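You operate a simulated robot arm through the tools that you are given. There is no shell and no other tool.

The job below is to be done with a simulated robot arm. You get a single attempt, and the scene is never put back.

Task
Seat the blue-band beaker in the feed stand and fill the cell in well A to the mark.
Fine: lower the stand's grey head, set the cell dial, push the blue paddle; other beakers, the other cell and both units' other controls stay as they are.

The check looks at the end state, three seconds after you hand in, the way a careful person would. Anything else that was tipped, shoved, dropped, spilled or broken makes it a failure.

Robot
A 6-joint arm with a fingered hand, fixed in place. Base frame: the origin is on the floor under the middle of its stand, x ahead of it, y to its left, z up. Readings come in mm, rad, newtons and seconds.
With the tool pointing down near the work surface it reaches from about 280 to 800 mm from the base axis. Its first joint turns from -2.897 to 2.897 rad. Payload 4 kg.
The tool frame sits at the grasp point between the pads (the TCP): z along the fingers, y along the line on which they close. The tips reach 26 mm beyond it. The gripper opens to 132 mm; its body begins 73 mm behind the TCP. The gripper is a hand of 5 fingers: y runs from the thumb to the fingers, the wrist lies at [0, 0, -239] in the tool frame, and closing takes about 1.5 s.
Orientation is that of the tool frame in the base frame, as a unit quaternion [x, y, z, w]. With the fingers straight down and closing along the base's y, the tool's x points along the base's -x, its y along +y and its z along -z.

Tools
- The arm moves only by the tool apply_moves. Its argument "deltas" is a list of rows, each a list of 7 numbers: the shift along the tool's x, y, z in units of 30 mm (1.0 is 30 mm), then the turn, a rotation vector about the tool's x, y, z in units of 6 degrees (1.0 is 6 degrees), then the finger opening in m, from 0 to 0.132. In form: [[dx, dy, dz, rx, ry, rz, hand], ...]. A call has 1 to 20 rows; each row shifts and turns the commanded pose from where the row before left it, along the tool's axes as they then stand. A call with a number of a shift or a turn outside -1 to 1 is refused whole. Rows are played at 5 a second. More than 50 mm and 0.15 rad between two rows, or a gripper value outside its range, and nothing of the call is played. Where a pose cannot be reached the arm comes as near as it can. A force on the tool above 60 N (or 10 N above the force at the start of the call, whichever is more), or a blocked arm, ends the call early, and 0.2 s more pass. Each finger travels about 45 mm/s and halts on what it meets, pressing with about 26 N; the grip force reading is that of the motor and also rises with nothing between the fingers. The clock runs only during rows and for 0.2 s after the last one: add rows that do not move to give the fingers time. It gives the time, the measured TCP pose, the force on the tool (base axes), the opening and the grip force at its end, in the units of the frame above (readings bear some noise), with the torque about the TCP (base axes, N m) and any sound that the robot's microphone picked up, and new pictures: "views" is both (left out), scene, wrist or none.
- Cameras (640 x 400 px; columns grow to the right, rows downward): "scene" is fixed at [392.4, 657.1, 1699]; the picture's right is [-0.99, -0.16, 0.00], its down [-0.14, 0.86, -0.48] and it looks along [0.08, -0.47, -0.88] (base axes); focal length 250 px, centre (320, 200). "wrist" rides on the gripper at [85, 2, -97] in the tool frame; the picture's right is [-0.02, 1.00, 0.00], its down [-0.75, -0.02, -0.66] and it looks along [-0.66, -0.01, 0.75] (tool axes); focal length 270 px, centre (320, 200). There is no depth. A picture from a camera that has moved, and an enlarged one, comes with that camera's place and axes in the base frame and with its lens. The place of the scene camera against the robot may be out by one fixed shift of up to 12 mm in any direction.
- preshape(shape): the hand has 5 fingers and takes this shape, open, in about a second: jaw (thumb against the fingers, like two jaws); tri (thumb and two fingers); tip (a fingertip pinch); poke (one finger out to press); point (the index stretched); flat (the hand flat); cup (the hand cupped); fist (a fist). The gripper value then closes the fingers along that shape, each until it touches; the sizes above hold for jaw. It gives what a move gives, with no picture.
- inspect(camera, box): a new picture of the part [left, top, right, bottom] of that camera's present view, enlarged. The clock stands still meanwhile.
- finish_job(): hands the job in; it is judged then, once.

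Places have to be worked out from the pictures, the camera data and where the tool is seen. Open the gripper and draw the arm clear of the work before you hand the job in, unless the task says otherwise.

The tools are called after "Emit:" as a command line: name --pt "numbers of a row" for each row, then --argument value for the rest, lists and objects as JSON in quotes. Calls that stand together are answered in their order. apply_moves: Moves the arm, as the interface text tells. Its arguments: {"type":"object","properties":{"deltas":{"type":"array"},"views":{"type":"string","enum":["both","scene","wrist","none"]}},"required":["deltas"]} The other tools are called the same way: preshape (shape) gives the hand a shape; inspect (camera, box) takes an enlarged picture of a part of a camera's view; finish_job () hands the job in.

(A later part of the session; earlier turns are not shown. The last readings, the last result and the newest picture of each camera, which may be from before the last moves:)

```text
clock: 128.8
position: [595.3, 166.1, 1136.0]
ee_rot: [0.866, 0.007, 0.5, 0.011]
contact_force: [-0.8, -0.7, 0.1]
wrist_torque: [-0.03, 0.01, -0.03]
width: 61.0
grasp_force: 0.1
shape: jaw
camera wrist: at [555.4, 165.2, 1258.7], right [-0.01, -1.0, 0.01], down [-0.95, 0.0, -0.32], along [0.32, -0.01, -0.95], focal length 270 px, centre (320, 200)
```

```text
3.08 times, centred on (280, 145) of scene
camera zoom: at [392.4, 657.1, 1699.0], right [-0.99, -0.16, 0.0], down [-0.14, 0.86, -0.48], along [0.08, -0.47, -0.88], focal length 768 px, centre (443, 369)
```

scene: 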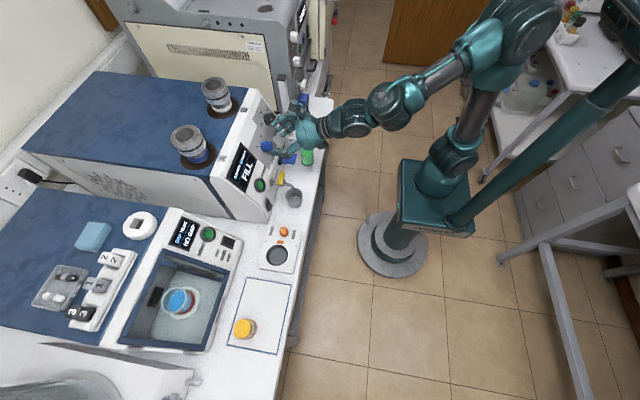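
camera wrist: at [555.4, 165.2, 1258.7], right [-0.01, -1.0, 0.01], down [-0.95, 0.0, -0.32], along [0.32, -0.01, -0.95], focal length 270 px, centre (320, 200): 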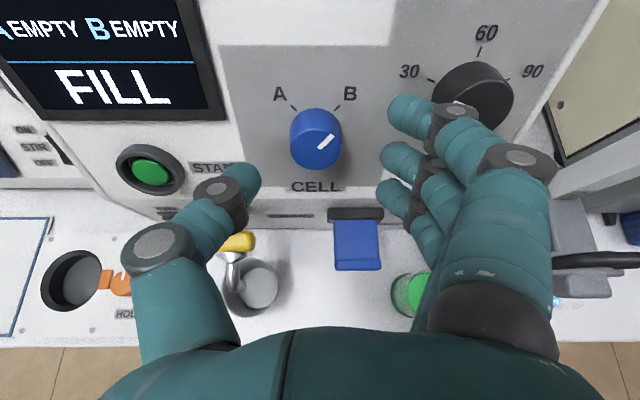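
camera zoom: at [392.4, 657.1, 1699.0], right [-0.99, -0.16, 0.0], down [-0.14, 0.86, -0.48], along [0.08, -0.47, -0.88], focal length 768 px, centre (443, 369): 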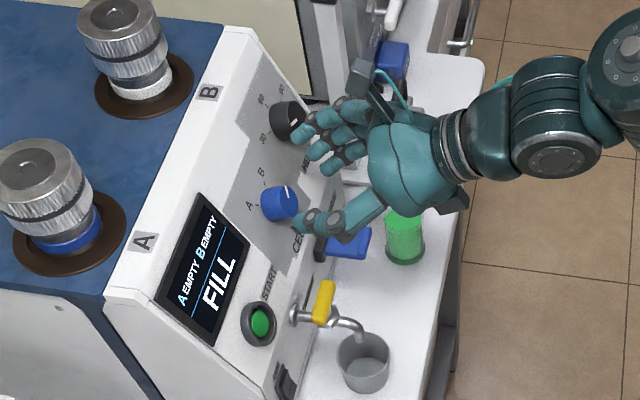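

The knob axis lines up with the tool axis to within about 1.5 mm, and the face is 56 mm ahead. I advance 44 mm along the tool axis.

Emit:
apply_moves --pt "-0.009 0 0.293 0 0 0 0.06" --pt "-0.009 0 0.293 0 0 0 0.06" --pt "-0.009 0 0.293 0 0 0 0.06" --pt "-0.009 0 0.293 0 0 0 0.06" --pt "-0.009 0 0.293 0 0 0 0.06" --pt "0 0 0 0 0 0 0.06" --views "wrist"

Emit:
inspect --camera "wrist" --box '[200, 40, 440, 240]'

Emit:
inspect --camera "scene" --box '[230, 90, 320, 190]'

```text
clock: 130.2
position: [631.3, 165.0, 1112.4]
ee_rot: [0.866, 0.007, 0.499, 0.011]
contact_force: [-7.0, -0.7, 1.6]
wrist_torque: [-0.02, -0.2, -0.26]
width: 60.9
grasp_force: 0.0
shape: jaw
camera wrist: at [591.3, 165.8, 1235.1], right [-0.01, -1.0, 0.01], down [-0.95, 0.0, -0.32], along [0.32, -0.01, -0.95], focal length 270 px, centre (320, 200)
```

wrist: 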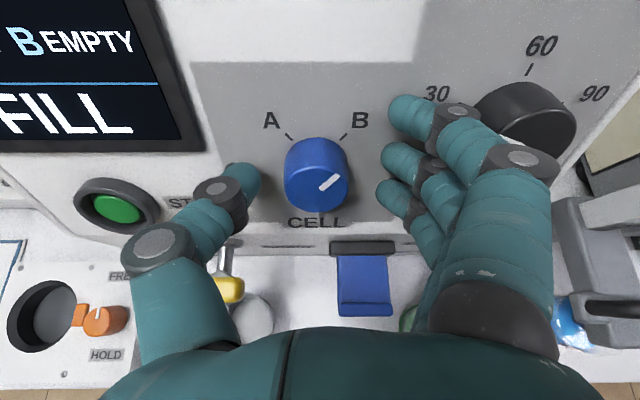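

```text
2.00 times, centred on (320, 140) of wrist
camera zoom: at [591.3, 165.8, 1235.1], right [-0.01, -1.0, 0.01], down [-0.95, 0.0, -0.32], along [0.32, -0.01, -0.95], focal length 541 px, centre (320, 320)
```

zoom: 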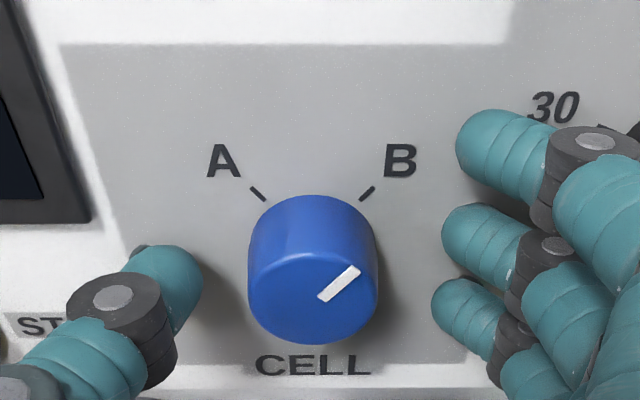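

```text
4.00 times, centred on (275, 140) of scene
camera zoom: at [392.4, 657.1, 1699.0], right [-0.99, -0.16, 0.0], down [-0.14, 0.86, -0.48], along [0.08, -0.47, -0.88], focal length 999 px, centre (500, 440)
```

zoom: 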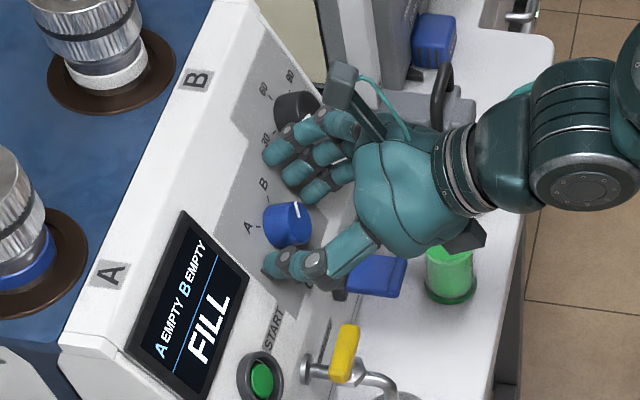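

A 7 N touch: the index tip has reached the panel. The knob face is about 13 mm past the TCP, so the fingertips already overlap the knob. I back off 2 mm and close gently on it.

Emit:
apply_moves --pt "0 0 -0.1 0 0 0 0.06" --pt "0 0 0 0 0 0 0.05" --pt "0 0 0 0 0 0 0.042" --pt "0 0 0 0 0 0 0.036" --pt "0 0 0 0 0 0 0.03" --pt "0 0 0 0 0 0 0.024" --pt "0 0 0 0 0 0 0.02" --pt "0 0 0 0 0 0 0.02" --pt "0 0 0 0 0 0 0.02" --views "wrist"

Emit:
inspect --camera "wrist" --box '[200, 40, 440, 240]'

Emit:
inspect --camera "scene" --box '[230, 90, 320, 190]'

```text
clock: 132.2
position: [628.8, 167.6, 1114.4]
ee_rot: [0.866, 0.008, 0.5, 0.009]
contact_force: [1.7, 7.9, 0.3]
wrist_torque: [0.06, -0.01, 0.03]
width: 14.2
grasp_force: 26.2
shape: jaw
camera wrist: at [589.0, 167.4, 1236.1], right [-0.01, -1.0, 0.01], down [-0.95, 0.0, -0.32], along [0.32, -0.01, -0.95], focal length 270 px, centre (320, 200)
```

wrist: 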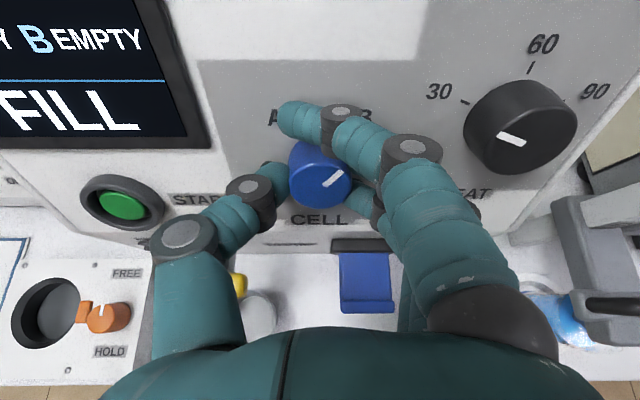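

```text
2.00 times, centred on (320, 140) of wrist
camera zoom: at [589.0, 167.4, 1236.1], right [-0.01, -1.0, 0.01], down [-0.95, 0.0, -0.32], along [0.32, -0.01, -0.95], focal length 541 px, centre (320, 320)
```

zoom: 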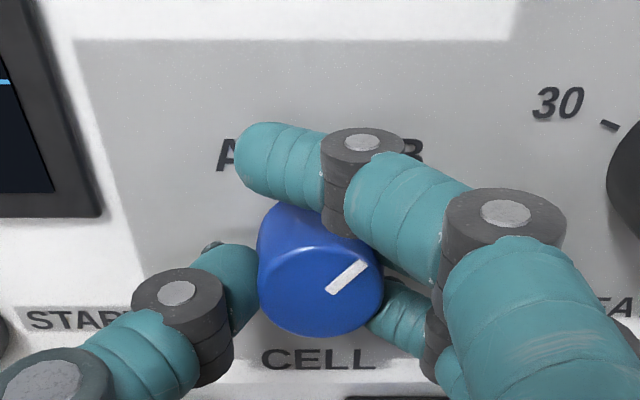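

```text
4.00 times, centred on (275, 140) of scene
camera zoom: at [392.4, 657.1, 1699.0], right [-0.99, -0.16, 0.0], down [-0.14, 0.86, -0.48], along [0.08, -0.47, -0.88], focal length 999 px, centre (500, 440)
```

zoom: 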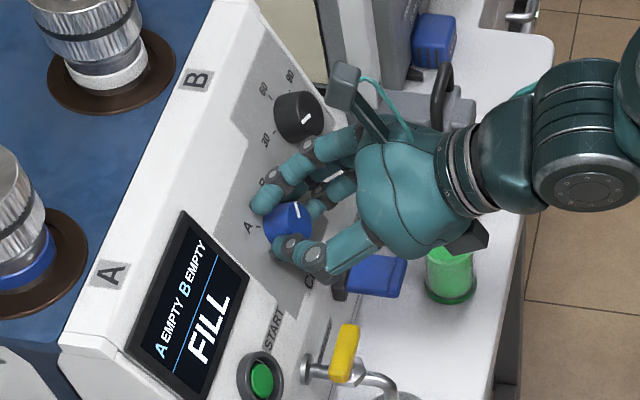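

Thumb and two fingers are on the knob. I turn it counter-clockwise about the tool axis, 42° first, with a small y correction to relieve the side force.

Emit:
apply_moves --pt "0 -0.06 0 0 0 -1 0.02" --pt "0 0 0 0 0 -1 0.02" --pt "0 0 0 0 0 -1 0.02" --pt "0 0 0 0 0 -1 0.02" --pt "0 0 0 0 0 -1 0.02" --pt "0 0 0 0 0 -1 0.02" --pt "0 0 0 0 0 -1 0.02" --pt "0 0 0 0 0 0 0.02" --views "wrist"

Emit:
inspect --camera "wrist" --box '[200, 40, 440, 240]'

Emit:
inspect --camera "scene" --box '[230, 90, 320, 190]'

```text
clock: 134.0
position: [628.7, 167.0, 1113.5]
ee_rot: [0.805, 0.318, 0.463, 0.19]
contact_force: [6.8, 2.8, -3.6]
wrist_torque: [-0.09, -0.24, -0.22]
width: 13.6
grasp_force: 25.9
shape: jaw
camera wrist: at [578.3, 223.9, 1216.9], right [0.33, -0.74, 0.59], down [-0.85, -0.5, -0.15], along [0.41, -0.45, -0.8], focal length 270 px, centre (320, 200)
```

wrist: 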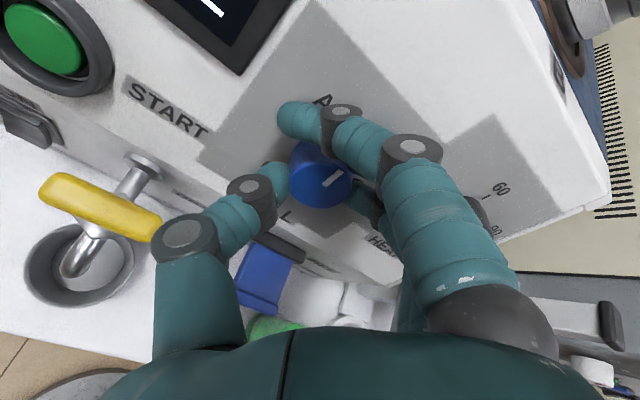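

```text
2.00 times, centred on (320, 140) of wrist
camera zoom: at [578.3, 223.9, 1216.9], right [0.33, -0.74, 0.59], down [-0.85, -0.5, -0.15], along [0.41, -0.45, -0.8], focal length 541 px, centre (320, 320)
```

zoom: 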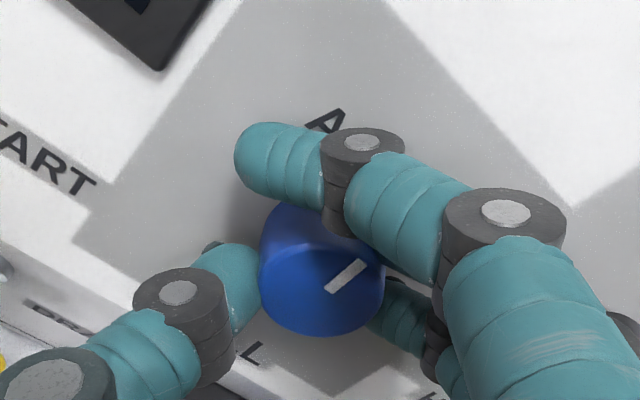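

```text
4.00 times, centred on (275, 140) of scene
camera zoom: at [392.4, 657.1, 1699.0], right [-0.99, -0.16, 0.0], down [-0.14, 0.86, -0.48], along [0.08, -0.47, -0.88], focal length 999 px, centre (500, 440)
```

zoom: 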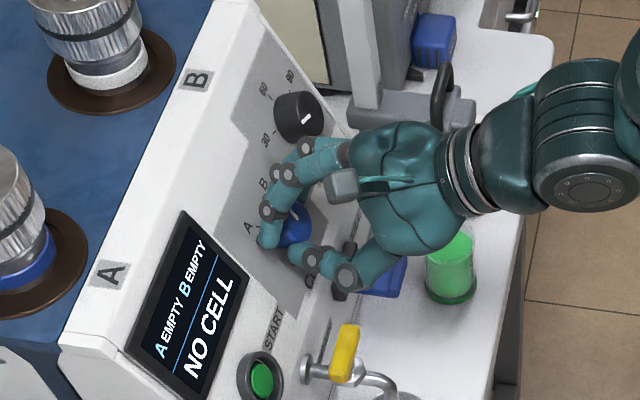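

The knob turns with the hand, and the screen reads "NO CELL" between the positions. I turn another 36°.

Emit:
apply_moves --pt "0 0 0 0 0 -1 0.02" --pt "0 0 0 0 0 -1 0.02" --pt "0 0 0 0 0 -1 0.02" --pt "0 0 0 0 0 -1 0.02" --pt "0 0 0 0 0 -1 0.02" --pt "0 0 0 0 0 -1 0.02" --pt "0 0 0 0 0 0 0.02" --views "wrist"

Emit:
inspect --camera "wrist" --box '[200, 40, 440, 240]'

Emit:
inspect --camera "scene" --box '[230, 90, 320, 190]'

```text
clock: 135.6
position: [628.3, 165.9, 1113.1]
ee_rot: [0.668, 0.551, 0.381, 0.323]
contact_force: [3.4, -3.5, -3.6]
wrist_torque: [-0.09, -0.43, -0.18]
width: 13.1
grasp_force: 25.6
shape: jaw
camera wrist: at [555.6, 249.9, 1177.3], right [0.49, -0.2, 0.85], down [-0.65, -0.73, 0.2], along [0.58, -0.65, -0.49], focal length 270 px, centre (320, 200)
```

wrist: 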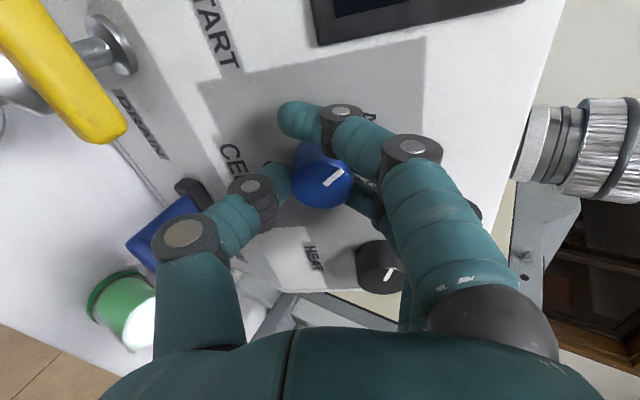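

```text
2.00 times, centred on (320, 140) of wrist
camera zoom: at [555.6, 249.9, 1177.3], right [0.49, -0.2, 0.85], down [-0.65, -0.73, 0.2], along [0.58, -0.65, -0.49], focal length 541 px, centre (320, 320)
```

zoom: 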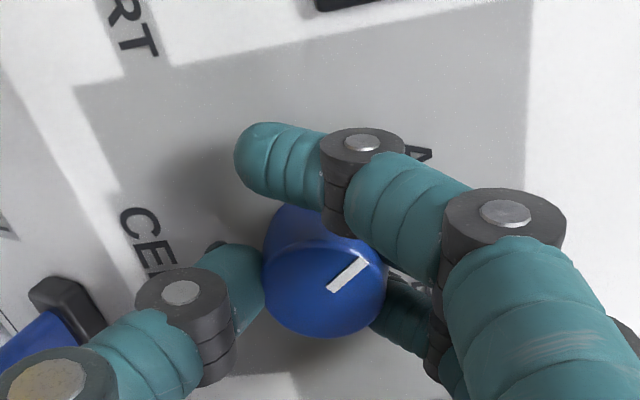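

```text
4.00 times, centred on (275, 140) of scene
camera zoom: at [392.4, 657.1, 1699.0], right [-0.99, -0.16, 0.0], down [-0.14, 0.86, -0.48], along [0.08, -0.47, -0.88], focal length 999 px, centre (500, 440)
```

zoom: 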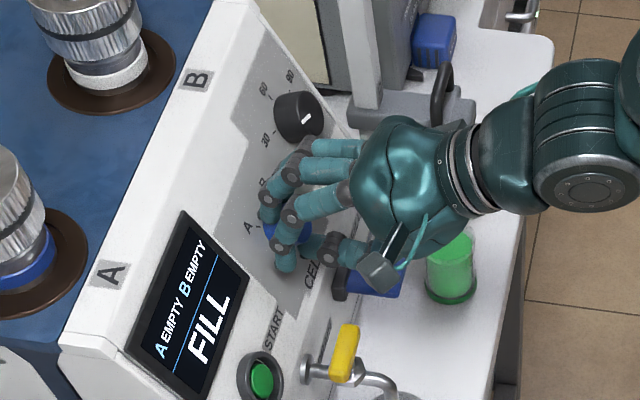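

The screen shows FILL again, now from the A side. I open the fingers, back straight off the panel, and inspect the pointer.

Emit:
apply_moves --pt "0 0 0 0 0 0 0.035" --pt "0 0 0 0 0 0 0.05" --pt "0 0 0 0 0 0 0.058" --pt "0 0 0 0 0 0 0.058" --pt "0 0 -0.3 0 0 0 0.058" --pt "0 0 -0.6 0 0 0 0.058" --pt "0 0 -0.9 0 0 0 0.058" --pt "0 0 -0.9 0 0 0 0.058" --pt "0 0 0 0 0 0 0.058" --views "wrist"

Emit:
inspect --camera "wrist" --box '[180, 20, 420, 220]'

Emit:
inspect --camera "scene" --box '[230, 110, 310, 190]'

```text
clock: 137.6
position: [558.5, 167.9, 1153.5]
ee_rot: [0.668, 0.551, 0.382, 0.323]
contact_force: [-0.6, 0.3, 0.2]
wrist_torque: [-0.02, -0.03, -0.03]
width: 56.9
grasp_force: 0.1
shape: jaw
camera wrist: at [485.9, 251.7, 1217.6], right [0.49, -0.21, 0.85], down [-0.65, -0.73, 0.2], along [0.58, -0.65, -0.49], focal length 270 px, centre (320, 200)
```

wrist: 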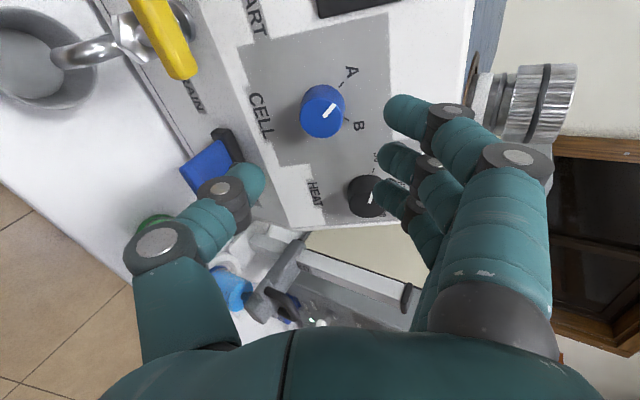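

```text
2.00 times, centred on (300, 120) of wrist
camera zoom: at [485.9, 251.7, 1217.6], right [0.49, -0.21, 0.85], down [-0.65, -0.73, 0.2], along [0.58, -0.65, -0.49], focal length 541 px, centre (360, 360)
```

zoom: 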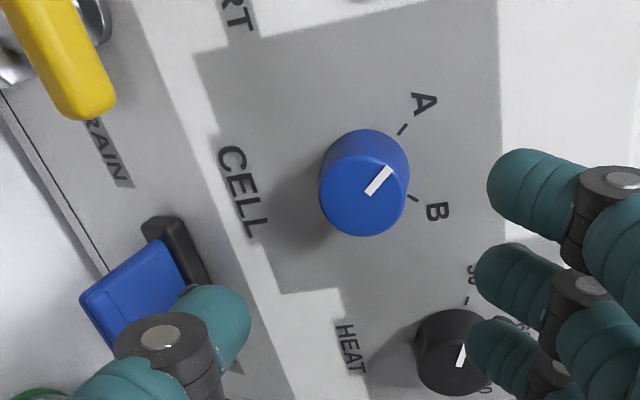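

```text
5.00 times, centred on (270, 150) of scene
camera zoom: at [392.4, 657.1, 1699.0], right [-0.99, -0.16, 0.0], down [-0.14, 0.86, -0.48], along [0.08, -0.47, -0.88], focal length 1248 px, centre (570, 450)
```

zoom: 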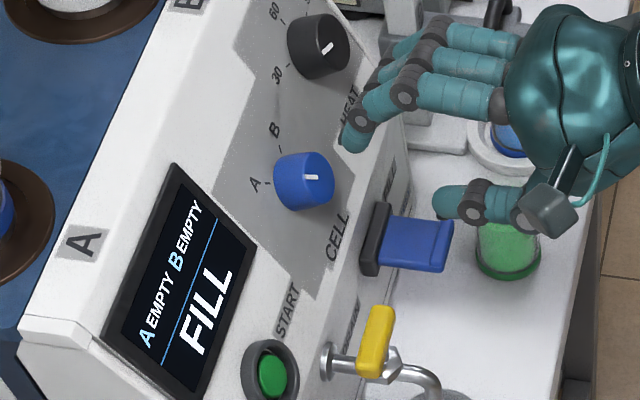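

The pointer sits exactly on A, and the HEAT dial was not touched. I withdraw and roll the wrist back so the camera is on top, ready for the paddle. Its outer end is near (575, 127, 1008) and its hinge is at the panel near x ≈ 629.

Emit:
apply_moves --pt "-0.2 0.062 -0.756 0 0 0 0.058" --pt "-0.2 0.062 -0.756 0 0 0 0.04" --pt "-0.2 0.062 -0.756 0 0 0 0.02" --pt "0 0 0 0 0 1 0.0" --pt "0 0 0 0 0 1 0.0" --pt "0 0 0 0 0 1 0.0" --pt "0 0 0 0 0 1 0.0" --pt "0 0 0 0 0 1 0.0" --pt "0 0 0 0 0 1 0.0" --pt "0 0 0 0 0 1 0.0" --pt "0 0 0 0 0 1 0.0" --pt "0 0 0 0 0 1 0.0" --pt "0 0 0 0 0 1 0.0" --pt "0 0 0 0 0 1 0.0" --pt "0 0 0 0 0 1 0.0" --pt "0 0 0 0 0 1 0.0" --pt "0 0 0 0 0 0 0.0"

Emit:
inspect --camera "wrist" --box '[200, 40, 480, 260]'

Emit:
inspect --camera "scene" --box '[250, 60, 370, 190]'

```text
clock: 141.2
position: [500.0, 149.6, 1189.5]
ee_rot: [0.866, 0.006, 0.5, 0.01]
contact_force: [-0.2, -0.9, 0.9]
wrist_torque: [0.0, -0.05, -0.03]
width: 0.0
grasp_force: 25.8
shape: jaw
camera wrist: at [459.6, 150.3, 1312.7], right [-0.01, -1.0, 0.01], down [-0.95, 0.01, -0.32], along [0.32, -0.01, -0.95], focal length 270 px, centre (320, 200)
```

scene: 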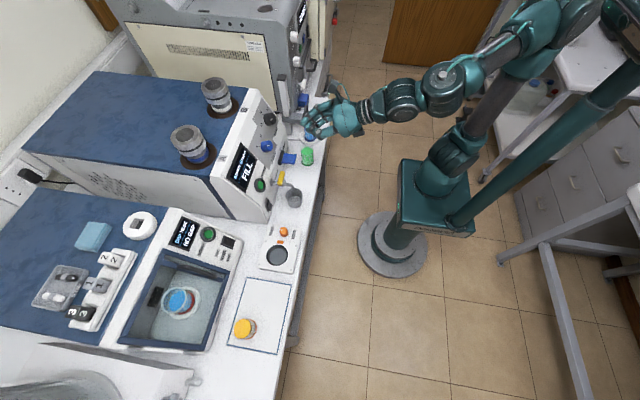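
wrist: 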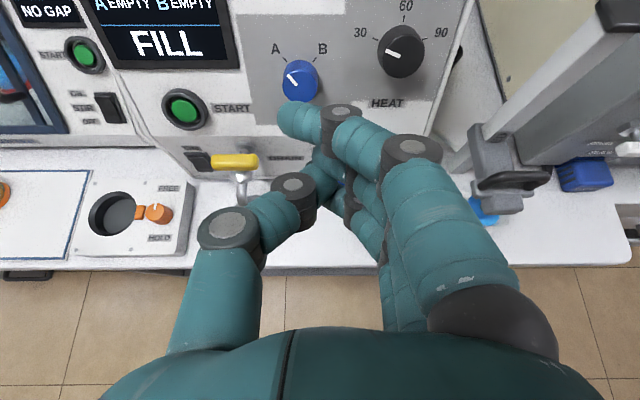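

```text
1.82 times, centred on (340, 150) of wrist
camera zoom: at [459.6, 150.3, 1312.7], right [-0.01, -1.0, 0.01], down [-0.95, 0.01, -0.32], along [0.32, -0.01, -0.95], focal length 491 px, centre (284, 291)
```

zoom: 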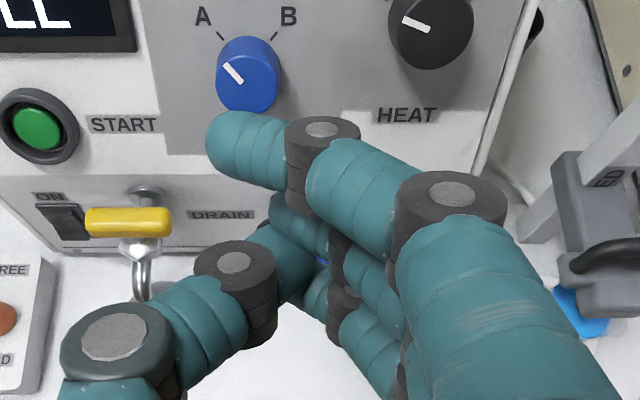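

```text
3.08 times, centred on (310, 125) of scene
camera zoom: at [392.4, 657.1, 1699.0], right [-0.99, -0.16, 0.0], down [-0.14, 0.86, -0.48], along [0.08, -0.47, -0.88], focal length 768 px, centre (351, 431)
```

zoom: 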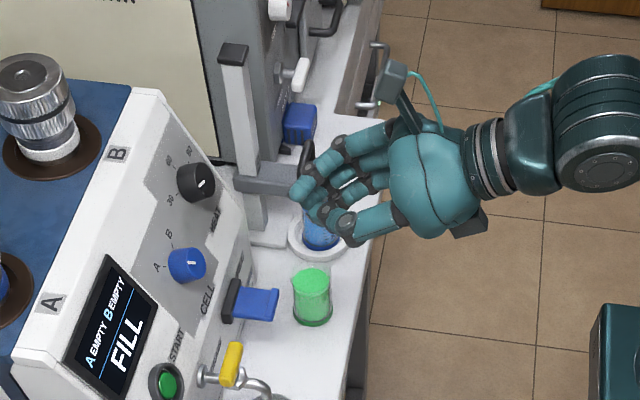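

The pointer is confirmed at A. I move the closed hand above the paddle's outer half, keeping clear of the yellow tap on the left.

Emit:
apply_moves --pt "-0.424 0.105 0.8 0 0 0 0.0" --pt "-0.424 0.105 0.8 0 0 0 0.0" --pt "-0.424 0.105 0.8 0 0 0 0.0" --pt "-0.424 0.105 0.8 0 0 0 0.0" --pt "-0.424 0.105 0.8 0 0 0 0.0" --pt "0 0 0 0 0 0 0.0"

Emit:
inspect --camera "scene" --box '[250, 110, 330, 190]'

Emit:
inspect --camera "wrist" --box '[200, 60, 480, 280]'

```text
clock: 142.6
position: [573.3, 130.2, 1076.8]
ee_rot: [0.866, 0.008, 0.5, 0.01]
contact_force: [-0.6, -0.4, 0.0]
wrist_torque: [0.01, 0.0, 0.04]
width: 0.0
grasp_force: 26.3
shape: jaw
camera wrist: at [533.2, 130.6, 1198.5], right [-0.01, -1.0, 0.01], down [-0.95, 0.0, -0.32], along [0.32, -0.01, -0.95], focal length 270 px, centre (320, 200)
```

scene: 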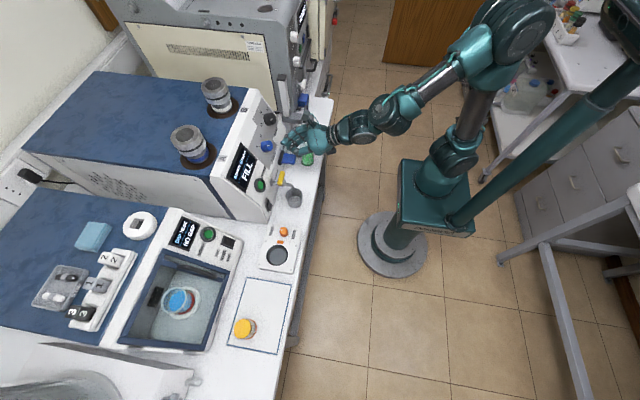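
wrist: 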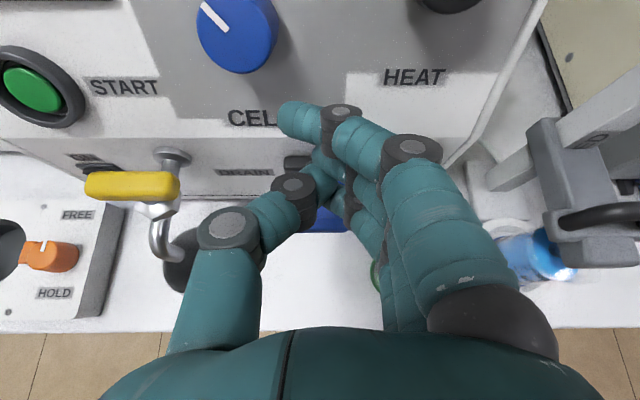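

```text
5.00 times, centred on (290, 150) of scene
camera zoom: at [392.4, 657.1, 1699.0], right [-0.99, -0.16, 0.0], down [-0.14, 0.86, -0.48], along [0.08, -0.47, -0.88], focal length 1248 px, centre (470, 450)
```

zoom: 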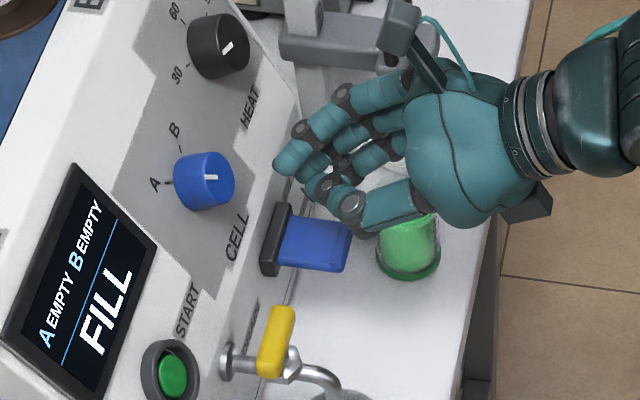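

```text
1.82 times, centred on (340, 170) of wrist
camera zoom: at [533.2, 130.6, 1198.5], right [-0.01, -1.0, 0.01], down [-0.95, 0.0, -0.32], along [0.32, -0.01, -0.95], focal length 491 px, centre (284, 254)
```

zoom: 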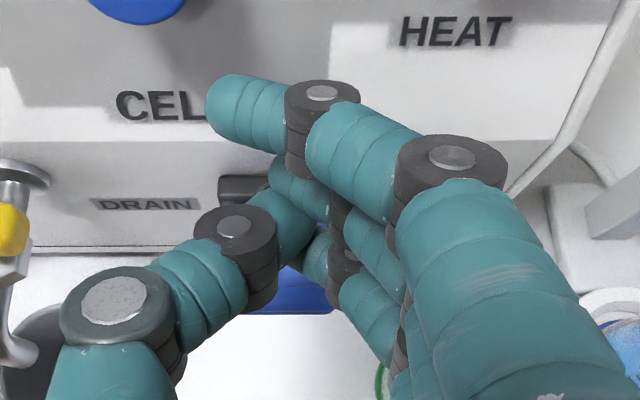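

The hand is over the paddle and clear of the green beaker and the tap. I lower 30 mm, then go in small steps.

Emit:
apply_moves --pt "-0.217 0 0.125 0 0 0 0.0" --pt "-0.217 0 0.125 0 0 0 0.0" --pt "-0.217 0 0.125 0 0 0 0.0" --pt "-0.217 0 0.125 0 0 0 0.0" --pt "0 0 0 0 0 0 0.0" --views "none"

Emit:
inspect --camera "scene" --box '[250, 110, 330, 190]'

Emit:
inspect --camera "wrist" --box '[200, 60, 480, 280]'

```text
clock: 143.8
position: [573.7, 130.3, 1046.5]
ee_rot: [0.866, 0.008, 0.5, 0.011]
contact_force: [0.3, -0.5, 1.9]
wrist_torque: [0.03, 0.0, -0.04]
width: 0.0
grasp_force: 25.5
shape: jaw
```

```text
5.00 times, centred on (290, 150) of scene
camera zoom: at [392.4, 657.1, 1699.0], right [-0.99, -0.16, 0.0], down [-0.14, 0.86, -0.48], along [0.08, -0.47, -0.88], focal length 1248 px, centre (470, 450)
```

zoom: 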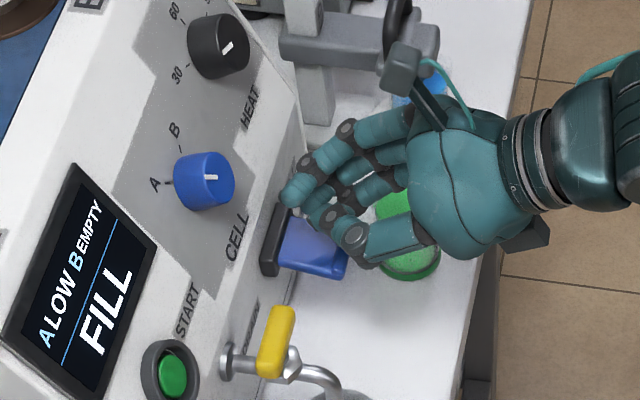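

```text
1.82 times, centred on (340, 170) of wrist
camera zoom: at [533.1, 131.4, 1168.6], right [-0.01, -1.0, 0.01], down [-0.95, 0.0, -0.32], along [0.32, -0.01, -0.95], focal length 491 px, centre (284, 254)
```

zoom: 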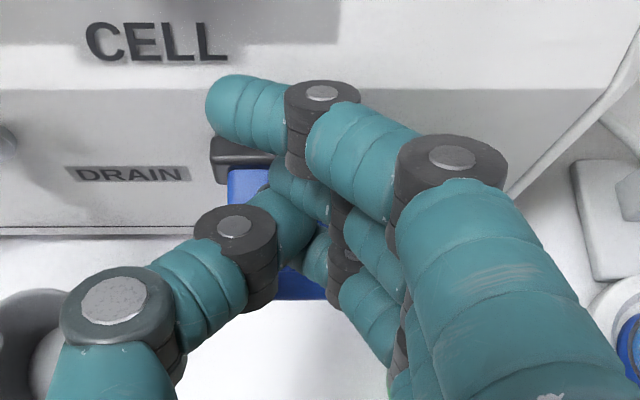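

The paddle is already down and the screen reads "A LOW": the cell is filling. I hold for one short step and read the screen again.

Emit:
apply_moves --pt "0 0 0 0 0 0 0.0" --views "none"

Emit:
inspect --camera "scene" --box '[220, 130, 330, 190]'

Emit:
inspect --camera "scene" --box '[285, 90, 335, 155]'

```text
clock: 144.2
position: [574.8, 130.9, 1046.3]
ee_rot: [0.866, 0.008, 0.5, 0.01]
contact_force: [0.3, -0.9, 2.2]
wrist_torque: [-0.03, 0.01, -0.04]
width: 0.2
grasp_force: 26.7
shape: jaw
```

```text
5.82 times, centred on (275, 160) of scene
camera zoom: at [392.4, 657.1, 1699.0], right [-0.99, -0.16, 0.0], down [-0.14, 0.86, -0.48], along [0.08, -0.47, -0.88], focal length 1453 px, centre (582, 433)
```

zoom: 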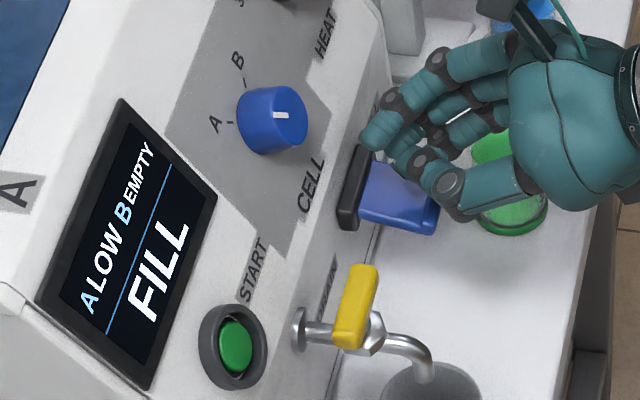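

```text
6.15 times, centred on (310, 122) of scene
camera zoom: at [392.4, 657.1, 1699.0], right [-0.99, -0.16, 0.0], down [-0.14, 0.86, -0.48], along [0.08, -0.47, -0.88], focal length 1536 px, centre (382, 677)
```

zoom: 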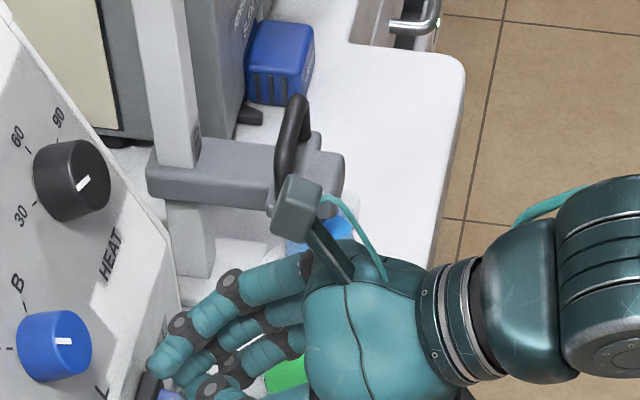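

Still LOW. I hold for another short step and look again.

Emit:
apply_moves --pt "0 0 0 0 0 0 0.0" --views "none"

Emit:
inspect --camera "scene" --box '[220, 130, 330, 190]'

Emit:
inspect --camera "wrist" --box '[400, 200, 640, 320]'

```text
clock: 144.6
position: [573.5, 131.7, 1045.7]
ee_rot: [0.866, 0.007, 0.5, 0.011]
contact_force: [0.0, 0.0, 2.6]
wrist_torque: [0.04, 0.0, 0.0]
width: 0.0
grasp_force: 25.8
shape: jaw
```

```text
5.82 times, centred on (275, 160) of scene
camera zoom: at [392.4, 657.1, 1699.0], right [-0.99, -0.16, 0.0], down [-0.14, 0.86, -0.48], along [0.08, -0.47, -0.88], focal length 1453 px, centre (582, 433)
```

zoom: 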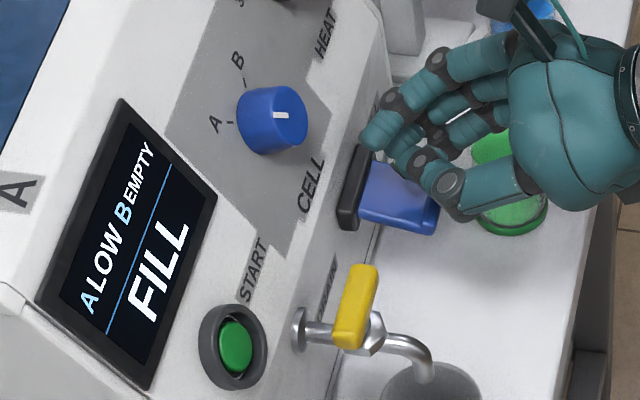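

```text
2.67 times, centred on (520, 260) of wrist
camera zoom: at [533.1, 131.5, 1168.6], right [-0.01, -1.0, 0.01], down [-0.95, 0.0, -0.32], along [0.32, -0.01, -0.95], focal length 721 px, centre (-213, 40)
```

zoom: 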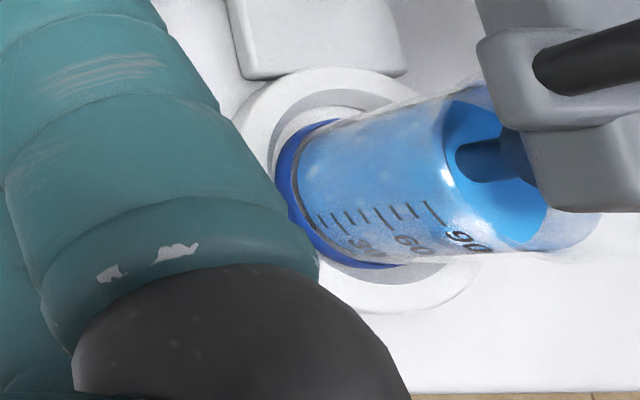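

From here the wrist camera also shows the beaker level, just above the 90 mark. I hold 0.6 s more and compare both.

Emit:
apply_moves --pt "0 0 0 0 0 0 0.0" --pt "0 0 0 0 0 0 0.0" --pt "0 0 0 0 0 0 0.0" --views "none"

Emit:
inspect --camera "scene" --box '[220, 130, 330, 190]'

Emit:
inspect --camera "wrist" --box '[400, 200, 640, 320]'

```text
clock: 145.4
position: [573.2, 131.3, 1046.3]
ee_rot: [0.866, 0.007, 0.501, 0.01]
contact_force: [-0.1, -0.3, 1.9]
wrist_torque: [0.0, -0.01, -0.02]
width: 0.0
grasp_force: 26.2
shape: jaw
```

```text
5.82 times, centred on (275, 160) of scene
camera zoom: at [392.4, 657.1, 1699.0], right [-0.99, -0.16, 0.0], down [-0.14, 0.86, -0.48], along [0.08, -0.47, -0.88], focal length 1453 px, centre (582, 433)
```

zoom: 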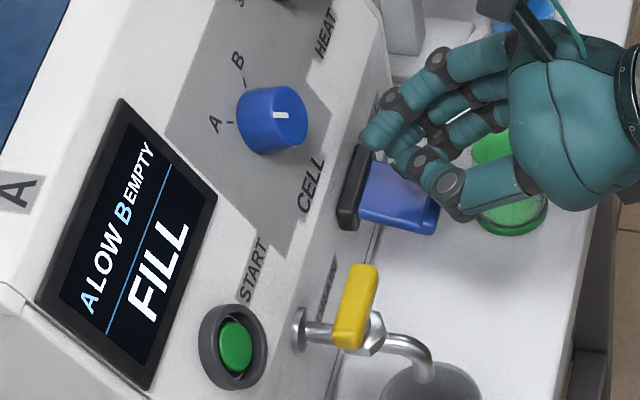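

```text
2.67 times, centred on (520, 260) of wrist
camera zoom: at [533.1, 131.5, 1168.6], right [-0.01, -1.0, 0.01], down [-0.95, 0.0, -0.32], along [0.32, -0.01, -0.95], focal length 721 px, centre (-213, 40)
```

zoom: 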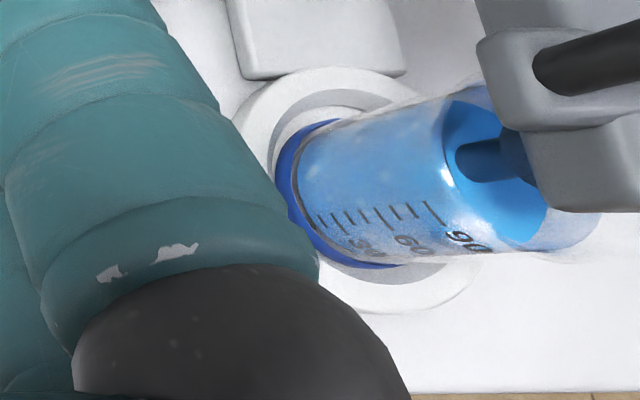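

The screen is unchanged and the level looks nearly the same. I zoom in tightly on the level next to the 90 mark to measure any change.

Emit:
inspect --camera "wrist" --box '[540, 215, 620, 275]'

Emit:
apply_moves --pt "0 0 0 0 0 0 0.0" --pt "0 0 0 0 0 0 0.0" --pt "0 0 0 0 0 0 0.0" --pt "0 0 0 0 0 0 0.0" --views "none"

Emit:
inspect --camera "wrist" --box '[540, 215, 620, 275]'

Emit:
inspect --camera "scene" --box '[220, 130, 330, 190]'

```text
6.67 times, centred on (580, 245) of wrist
camera zoom: at [533.1, 131.5, 1168.6], right [-0.01, -1.0, 0.01], down [-0.95, 0.0, -0.32], along [0.32, -0.01, -0.95], focal length 1802 px, centre (-1413, -100)
```

zoom: 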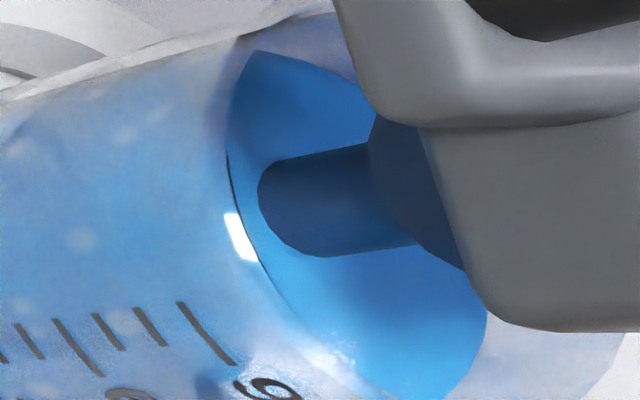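

```text
clock: 146.4
position: [574.3, 130.8, 1046.8]
ee_rot: [0.866, 0.008, 0.501, 0.011]
contact_force: [0.2, -0.6, 2.0]
wrist_torque: [0.03, -0.03, -0.01]
width: 0.0
grasp_force: 26.3
shape: jaw
```

```text
6.67 times, centred on (580, 245) of wrist
camera zoom: at [533.1, 131.5, 1168.6], right [-0.01, -1.0, 0.01], down [-0.95, 0.0, -0.32], along [0.32, -0.01, -0.95], focal length 1802 px, centre (-1413, -100)
```

zoom: 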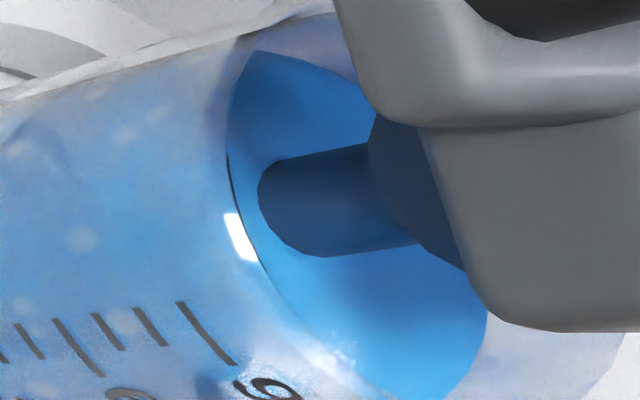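

```text
5.82 times, centred on (275, 160) of scene
camera zoom: at [392.4, 657.1, 1699.0], right [-0.99, -0.16, 0.0], down [-0.14, 0.86, -0.48], along [0.08, -0.47, -0.88], focal length 1453 px, centre (582, 433)
```

zoom: 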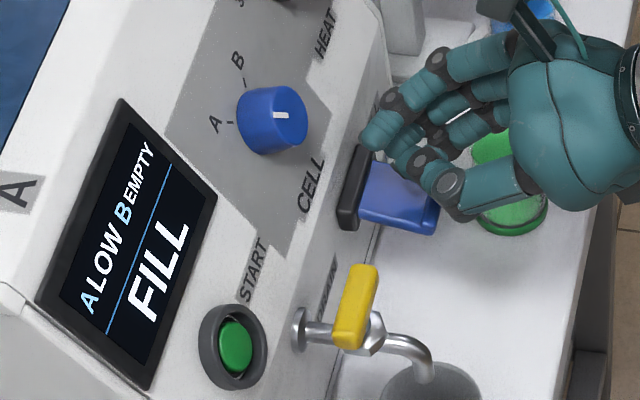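

No flow while holding: the beaker level is identical after a second. It may dose once per push. I lift 14 mm to let the paddle return and check.

Emit:
apply_moves --pt "0.2 0 -0.117 0 0 0 0.0" --pt "0.2 0 -0.117 0 0 0 0.0" --pt "0 0 0 0 0 0 0.0" --views "none"

Emit:
inspect --camera "scene" --box '[220, 130, 330, 190]'

Emit:
inspect --camera "wrist" --box '[400, 200, 640, 320]'

```text
clock: 147.2
position: [573.5, 130.8, 1060.0]
ee_rot: [0.866, 0.008, 0.5, 0.01]
contact_force: [1.2, -0.6, 0.1]
wrist_torque: [0.0, 0.02, -0.02]
width: 0.1
grasp_force: 25.6
shape: jaw
```

```text
5.82 times, centred on (275, 160) of scene
camera zoom: at [392.4, 657.1, 1699.0], right [-0.99, -0.16, 0.0], down [-0.14, 0.86, -0.48], along [0.08, -0.47, -0.88], focal length 1453 px, centre (582, 433)
```

zoom: 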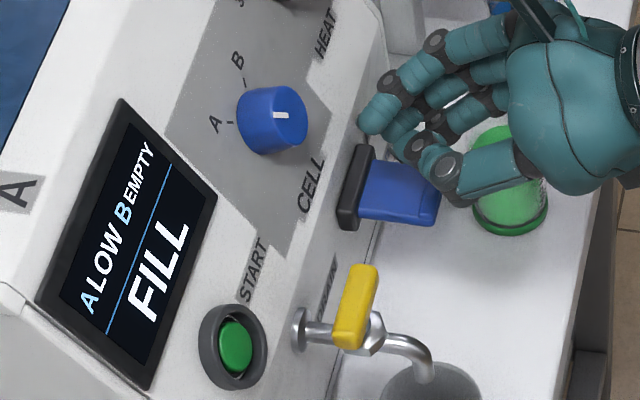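

```text
2.67 times, centred on (520, 260) of wrist
camera zoom: at [533.0, 131.4, 1182.3], right [-0.01, -1.0, 0.01], down [-0.95, 0.0, -0.32], along [0.32, -0.01, -0.95], focal length 721 px, centre (-213, 40)
```

zoom: 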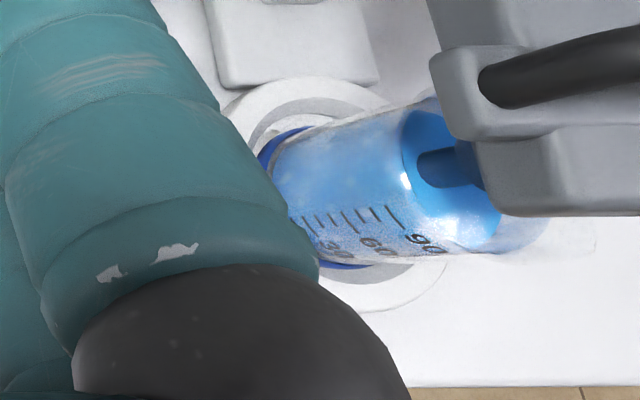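

The paddle sprang back and the screen still says A LOW. I push again, a little deeper (to about z 1042).

Emit:
apply_moves --pt "-0.26 0 0.15 0 0 0 0.0" --pt "-0.26 0 0.15 0 0 0 0.0" --views "none"

Emit:
inspect --camera "scene" --box '[220, 130, 330, 190]'

Emit:
inspect --camera "wrist" --box '[400, 200, 640, 320]'

```text
clock: 147.8
position: [572.7, 131.3, 1043.1]
ee_rot: [0.866, 0.008, 0.5, 0.01]
contact_force: [-3.5, -0.3, 3.0]
wrist_torque: [-0.02, 0.13, 0.07]
width: 0.0
grasp_force: 26.1
shape: jaw
```

```text
5.82 times, centred on (275, 160) of scene
camera zoom: at [392.4, 657.1, 1699.0], right [-0.99, -0.16, 0.0], down [-0.14, 0.86, -0.48], along [0.08, -0.47, -0.88], focal length 1453 px, centre (582, 433)
```

zoom: 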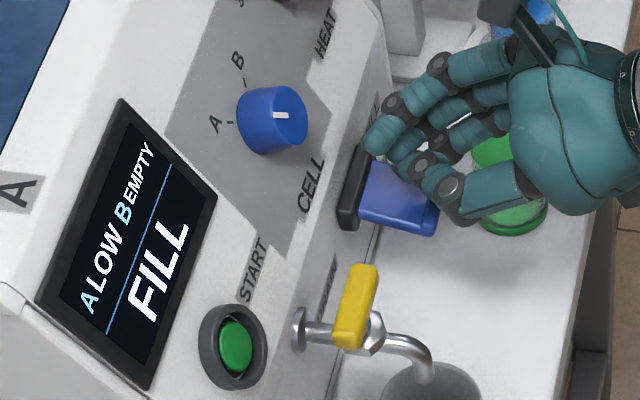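

```text
2.67 times, centred on (520, 260) of wrist
camera zoom: at [533.0, 131.0, 1164.3], right [-0.01, -1.0, 0.01], down [-0.95, 0.0, -0.32], along [0.32, -0.01, -0.95], focal length 721 px, centre (-213, 40)
```

zoom: 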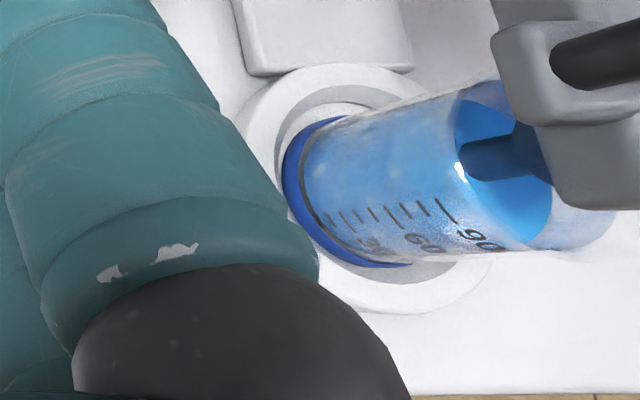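

The paddle is down again. I zoom in on the beaker level to see whether this push drew liquid.

Emit:
inspect --camera "wrist" --box '[540, 215, 620, 275]'

Emit:
apply_moves --pt "0 0 0 0 0 0 0.0" --pt "0 0 0 0 0 0 0.0" --views "none"

Emit:
inspect --camera "wrist" --box '[540, 215, 620, 275]'

Emit:
inspect --camera "scene" --box '[220, 130, 300, 190]'

```text
6.67 times, centred on (580, 245) of wrist
camera zoom: at [533.0, 131.0, 1164.3], right [-0.01, -1.0, 0.01], down [-0.95, 0.0, -0.32], along [0.32, -0.01, -0.95], focal length 1802 px, centre (-1413, -100)
```

zoom: 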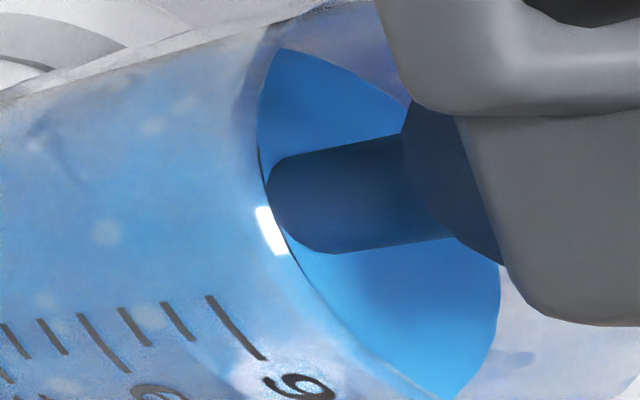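

```text
clock: 148.4
position: [574.0, 129.0, 1042.1]
ee_rot: [0.866, 0.007, 0.5, 0.011]
contact_force: [-4.5, -2.2, 1.4]
wrist_torque: [-0.02, 0.17, 0.03]
width: 0.0
grasp_force: 26.8
shape: jaw
```

```text
6.67 times, centred on (580, 245) of wrist
camera zoom: at [533.1, 131.0, 1164.3], right [-0.01, -1.0, 0.01], down [-0.95, 0.0, -0.32], along [0.32, -0.01, -0.95], focal length 1802 px, centre (-1413, -100)
```

zoom: 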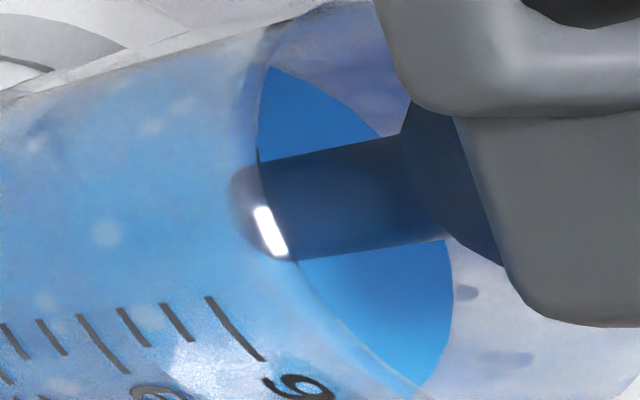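

```text
6.67 times, centred on (260, 160) of scene
camera zoom: at [392.4, 657.1, 1699.0], right [-0.99, -0.16, 0.0], down [-0.14, 0.86, -0.48], along [0.08, -0.47, -0.88], focal length 1664 px, centre (720, 467)
```

zoom: 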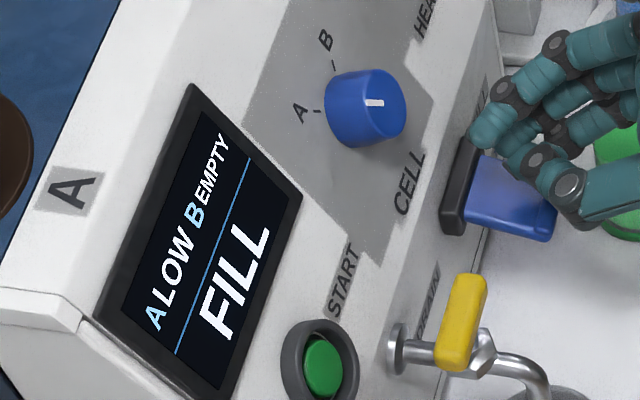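

Now it flows: pressed deeper, the level fell noticeably in 0.6 s while the screen still says A LOW. Before letting time run on, I read the level against the scale.

Emit:
inspect --camera "wrist" --box '[500, 200, 640, 300]'

Emit:
inspect --camera "scene" --box '[170, 60, 250, 150]'

```text
4.00 times, centred on (570, 250) of wrist
camera zoom: at [533.1, 131.0, 1164.3], right [-0.01, -1.0, 0.01], down [-0.95, 0.0, -0.32], along [0.32, -0.01, -0.95], focal length 1081 px, centre (-680, 0)
```

zoom: 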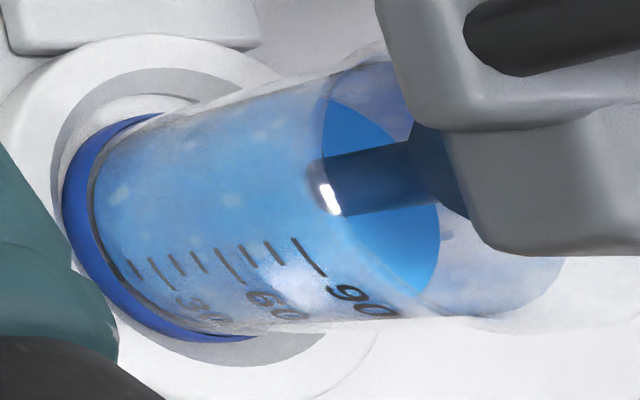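

```text
4.44 times, centred on (210, 105) of scene
camera zoom: at [392.4, 657.1, 1699.0], right [-0.99, -0.16, 0.0], down [-0.14, 0.86, -0.48], along [0.08, -0.47, -0.88], focal length 1110 px, centre (809, 622)
```

zoom: 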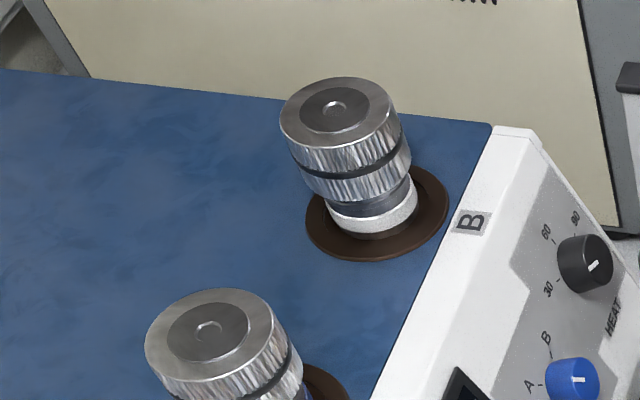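

The level now stands near 108 on the beaker scale by my reading. I hold one more minimal step (0.4 s) to measure the rate and watch the screen.

Emit:
apply_moves --pt "0 0 0 0 0 0 0.0" --views "none"

Emit:
inspect --camera "scene" --box '[220, 130, 300, 190]'

Emit:
inspect --camera "wrist" --box '[500, 200, 640, 300]'

```text
clock: 148.8
position: [573.3, 131.3, 1042.1]
ee_rot: [0.866, 0.007, 0.501, 0.011]
contact_force: [-4.1, -0.6, 2.5]
wrist_torque: [-0.01, 0.2, 0.05]
width: 0.0
grasp_force: 26.1
shape: jaw
```

```text
6.67 times, centred on (260, 160) of scene
camera zoom: at [392.4, 657.1, 1699.0], right [-0.99, -0.16, 0.0], down [-0.14, 0.86, -0.48], along [0.08, -0.47, -0.88], focal length 1664 px, centre (720, 467)
```

zoom: 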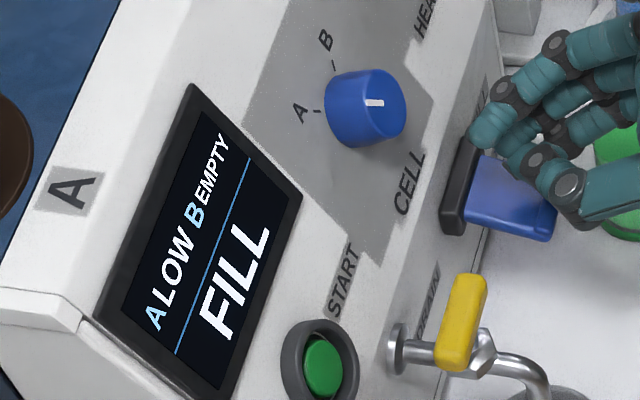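

```text
4.00 times, centred on (570, 250) of wrist
camera zoom: at [533.2, 131.0, 1164.4], right [-0.01, -1.0, 0.01], down [-0.95, 0.0, -0.32], along [0.32, -0.01, -0.95], focal length 1081 px, centre (-680, 0)
```

zoom: 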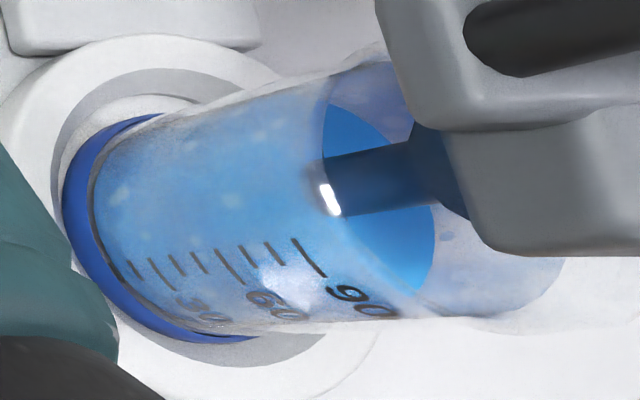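

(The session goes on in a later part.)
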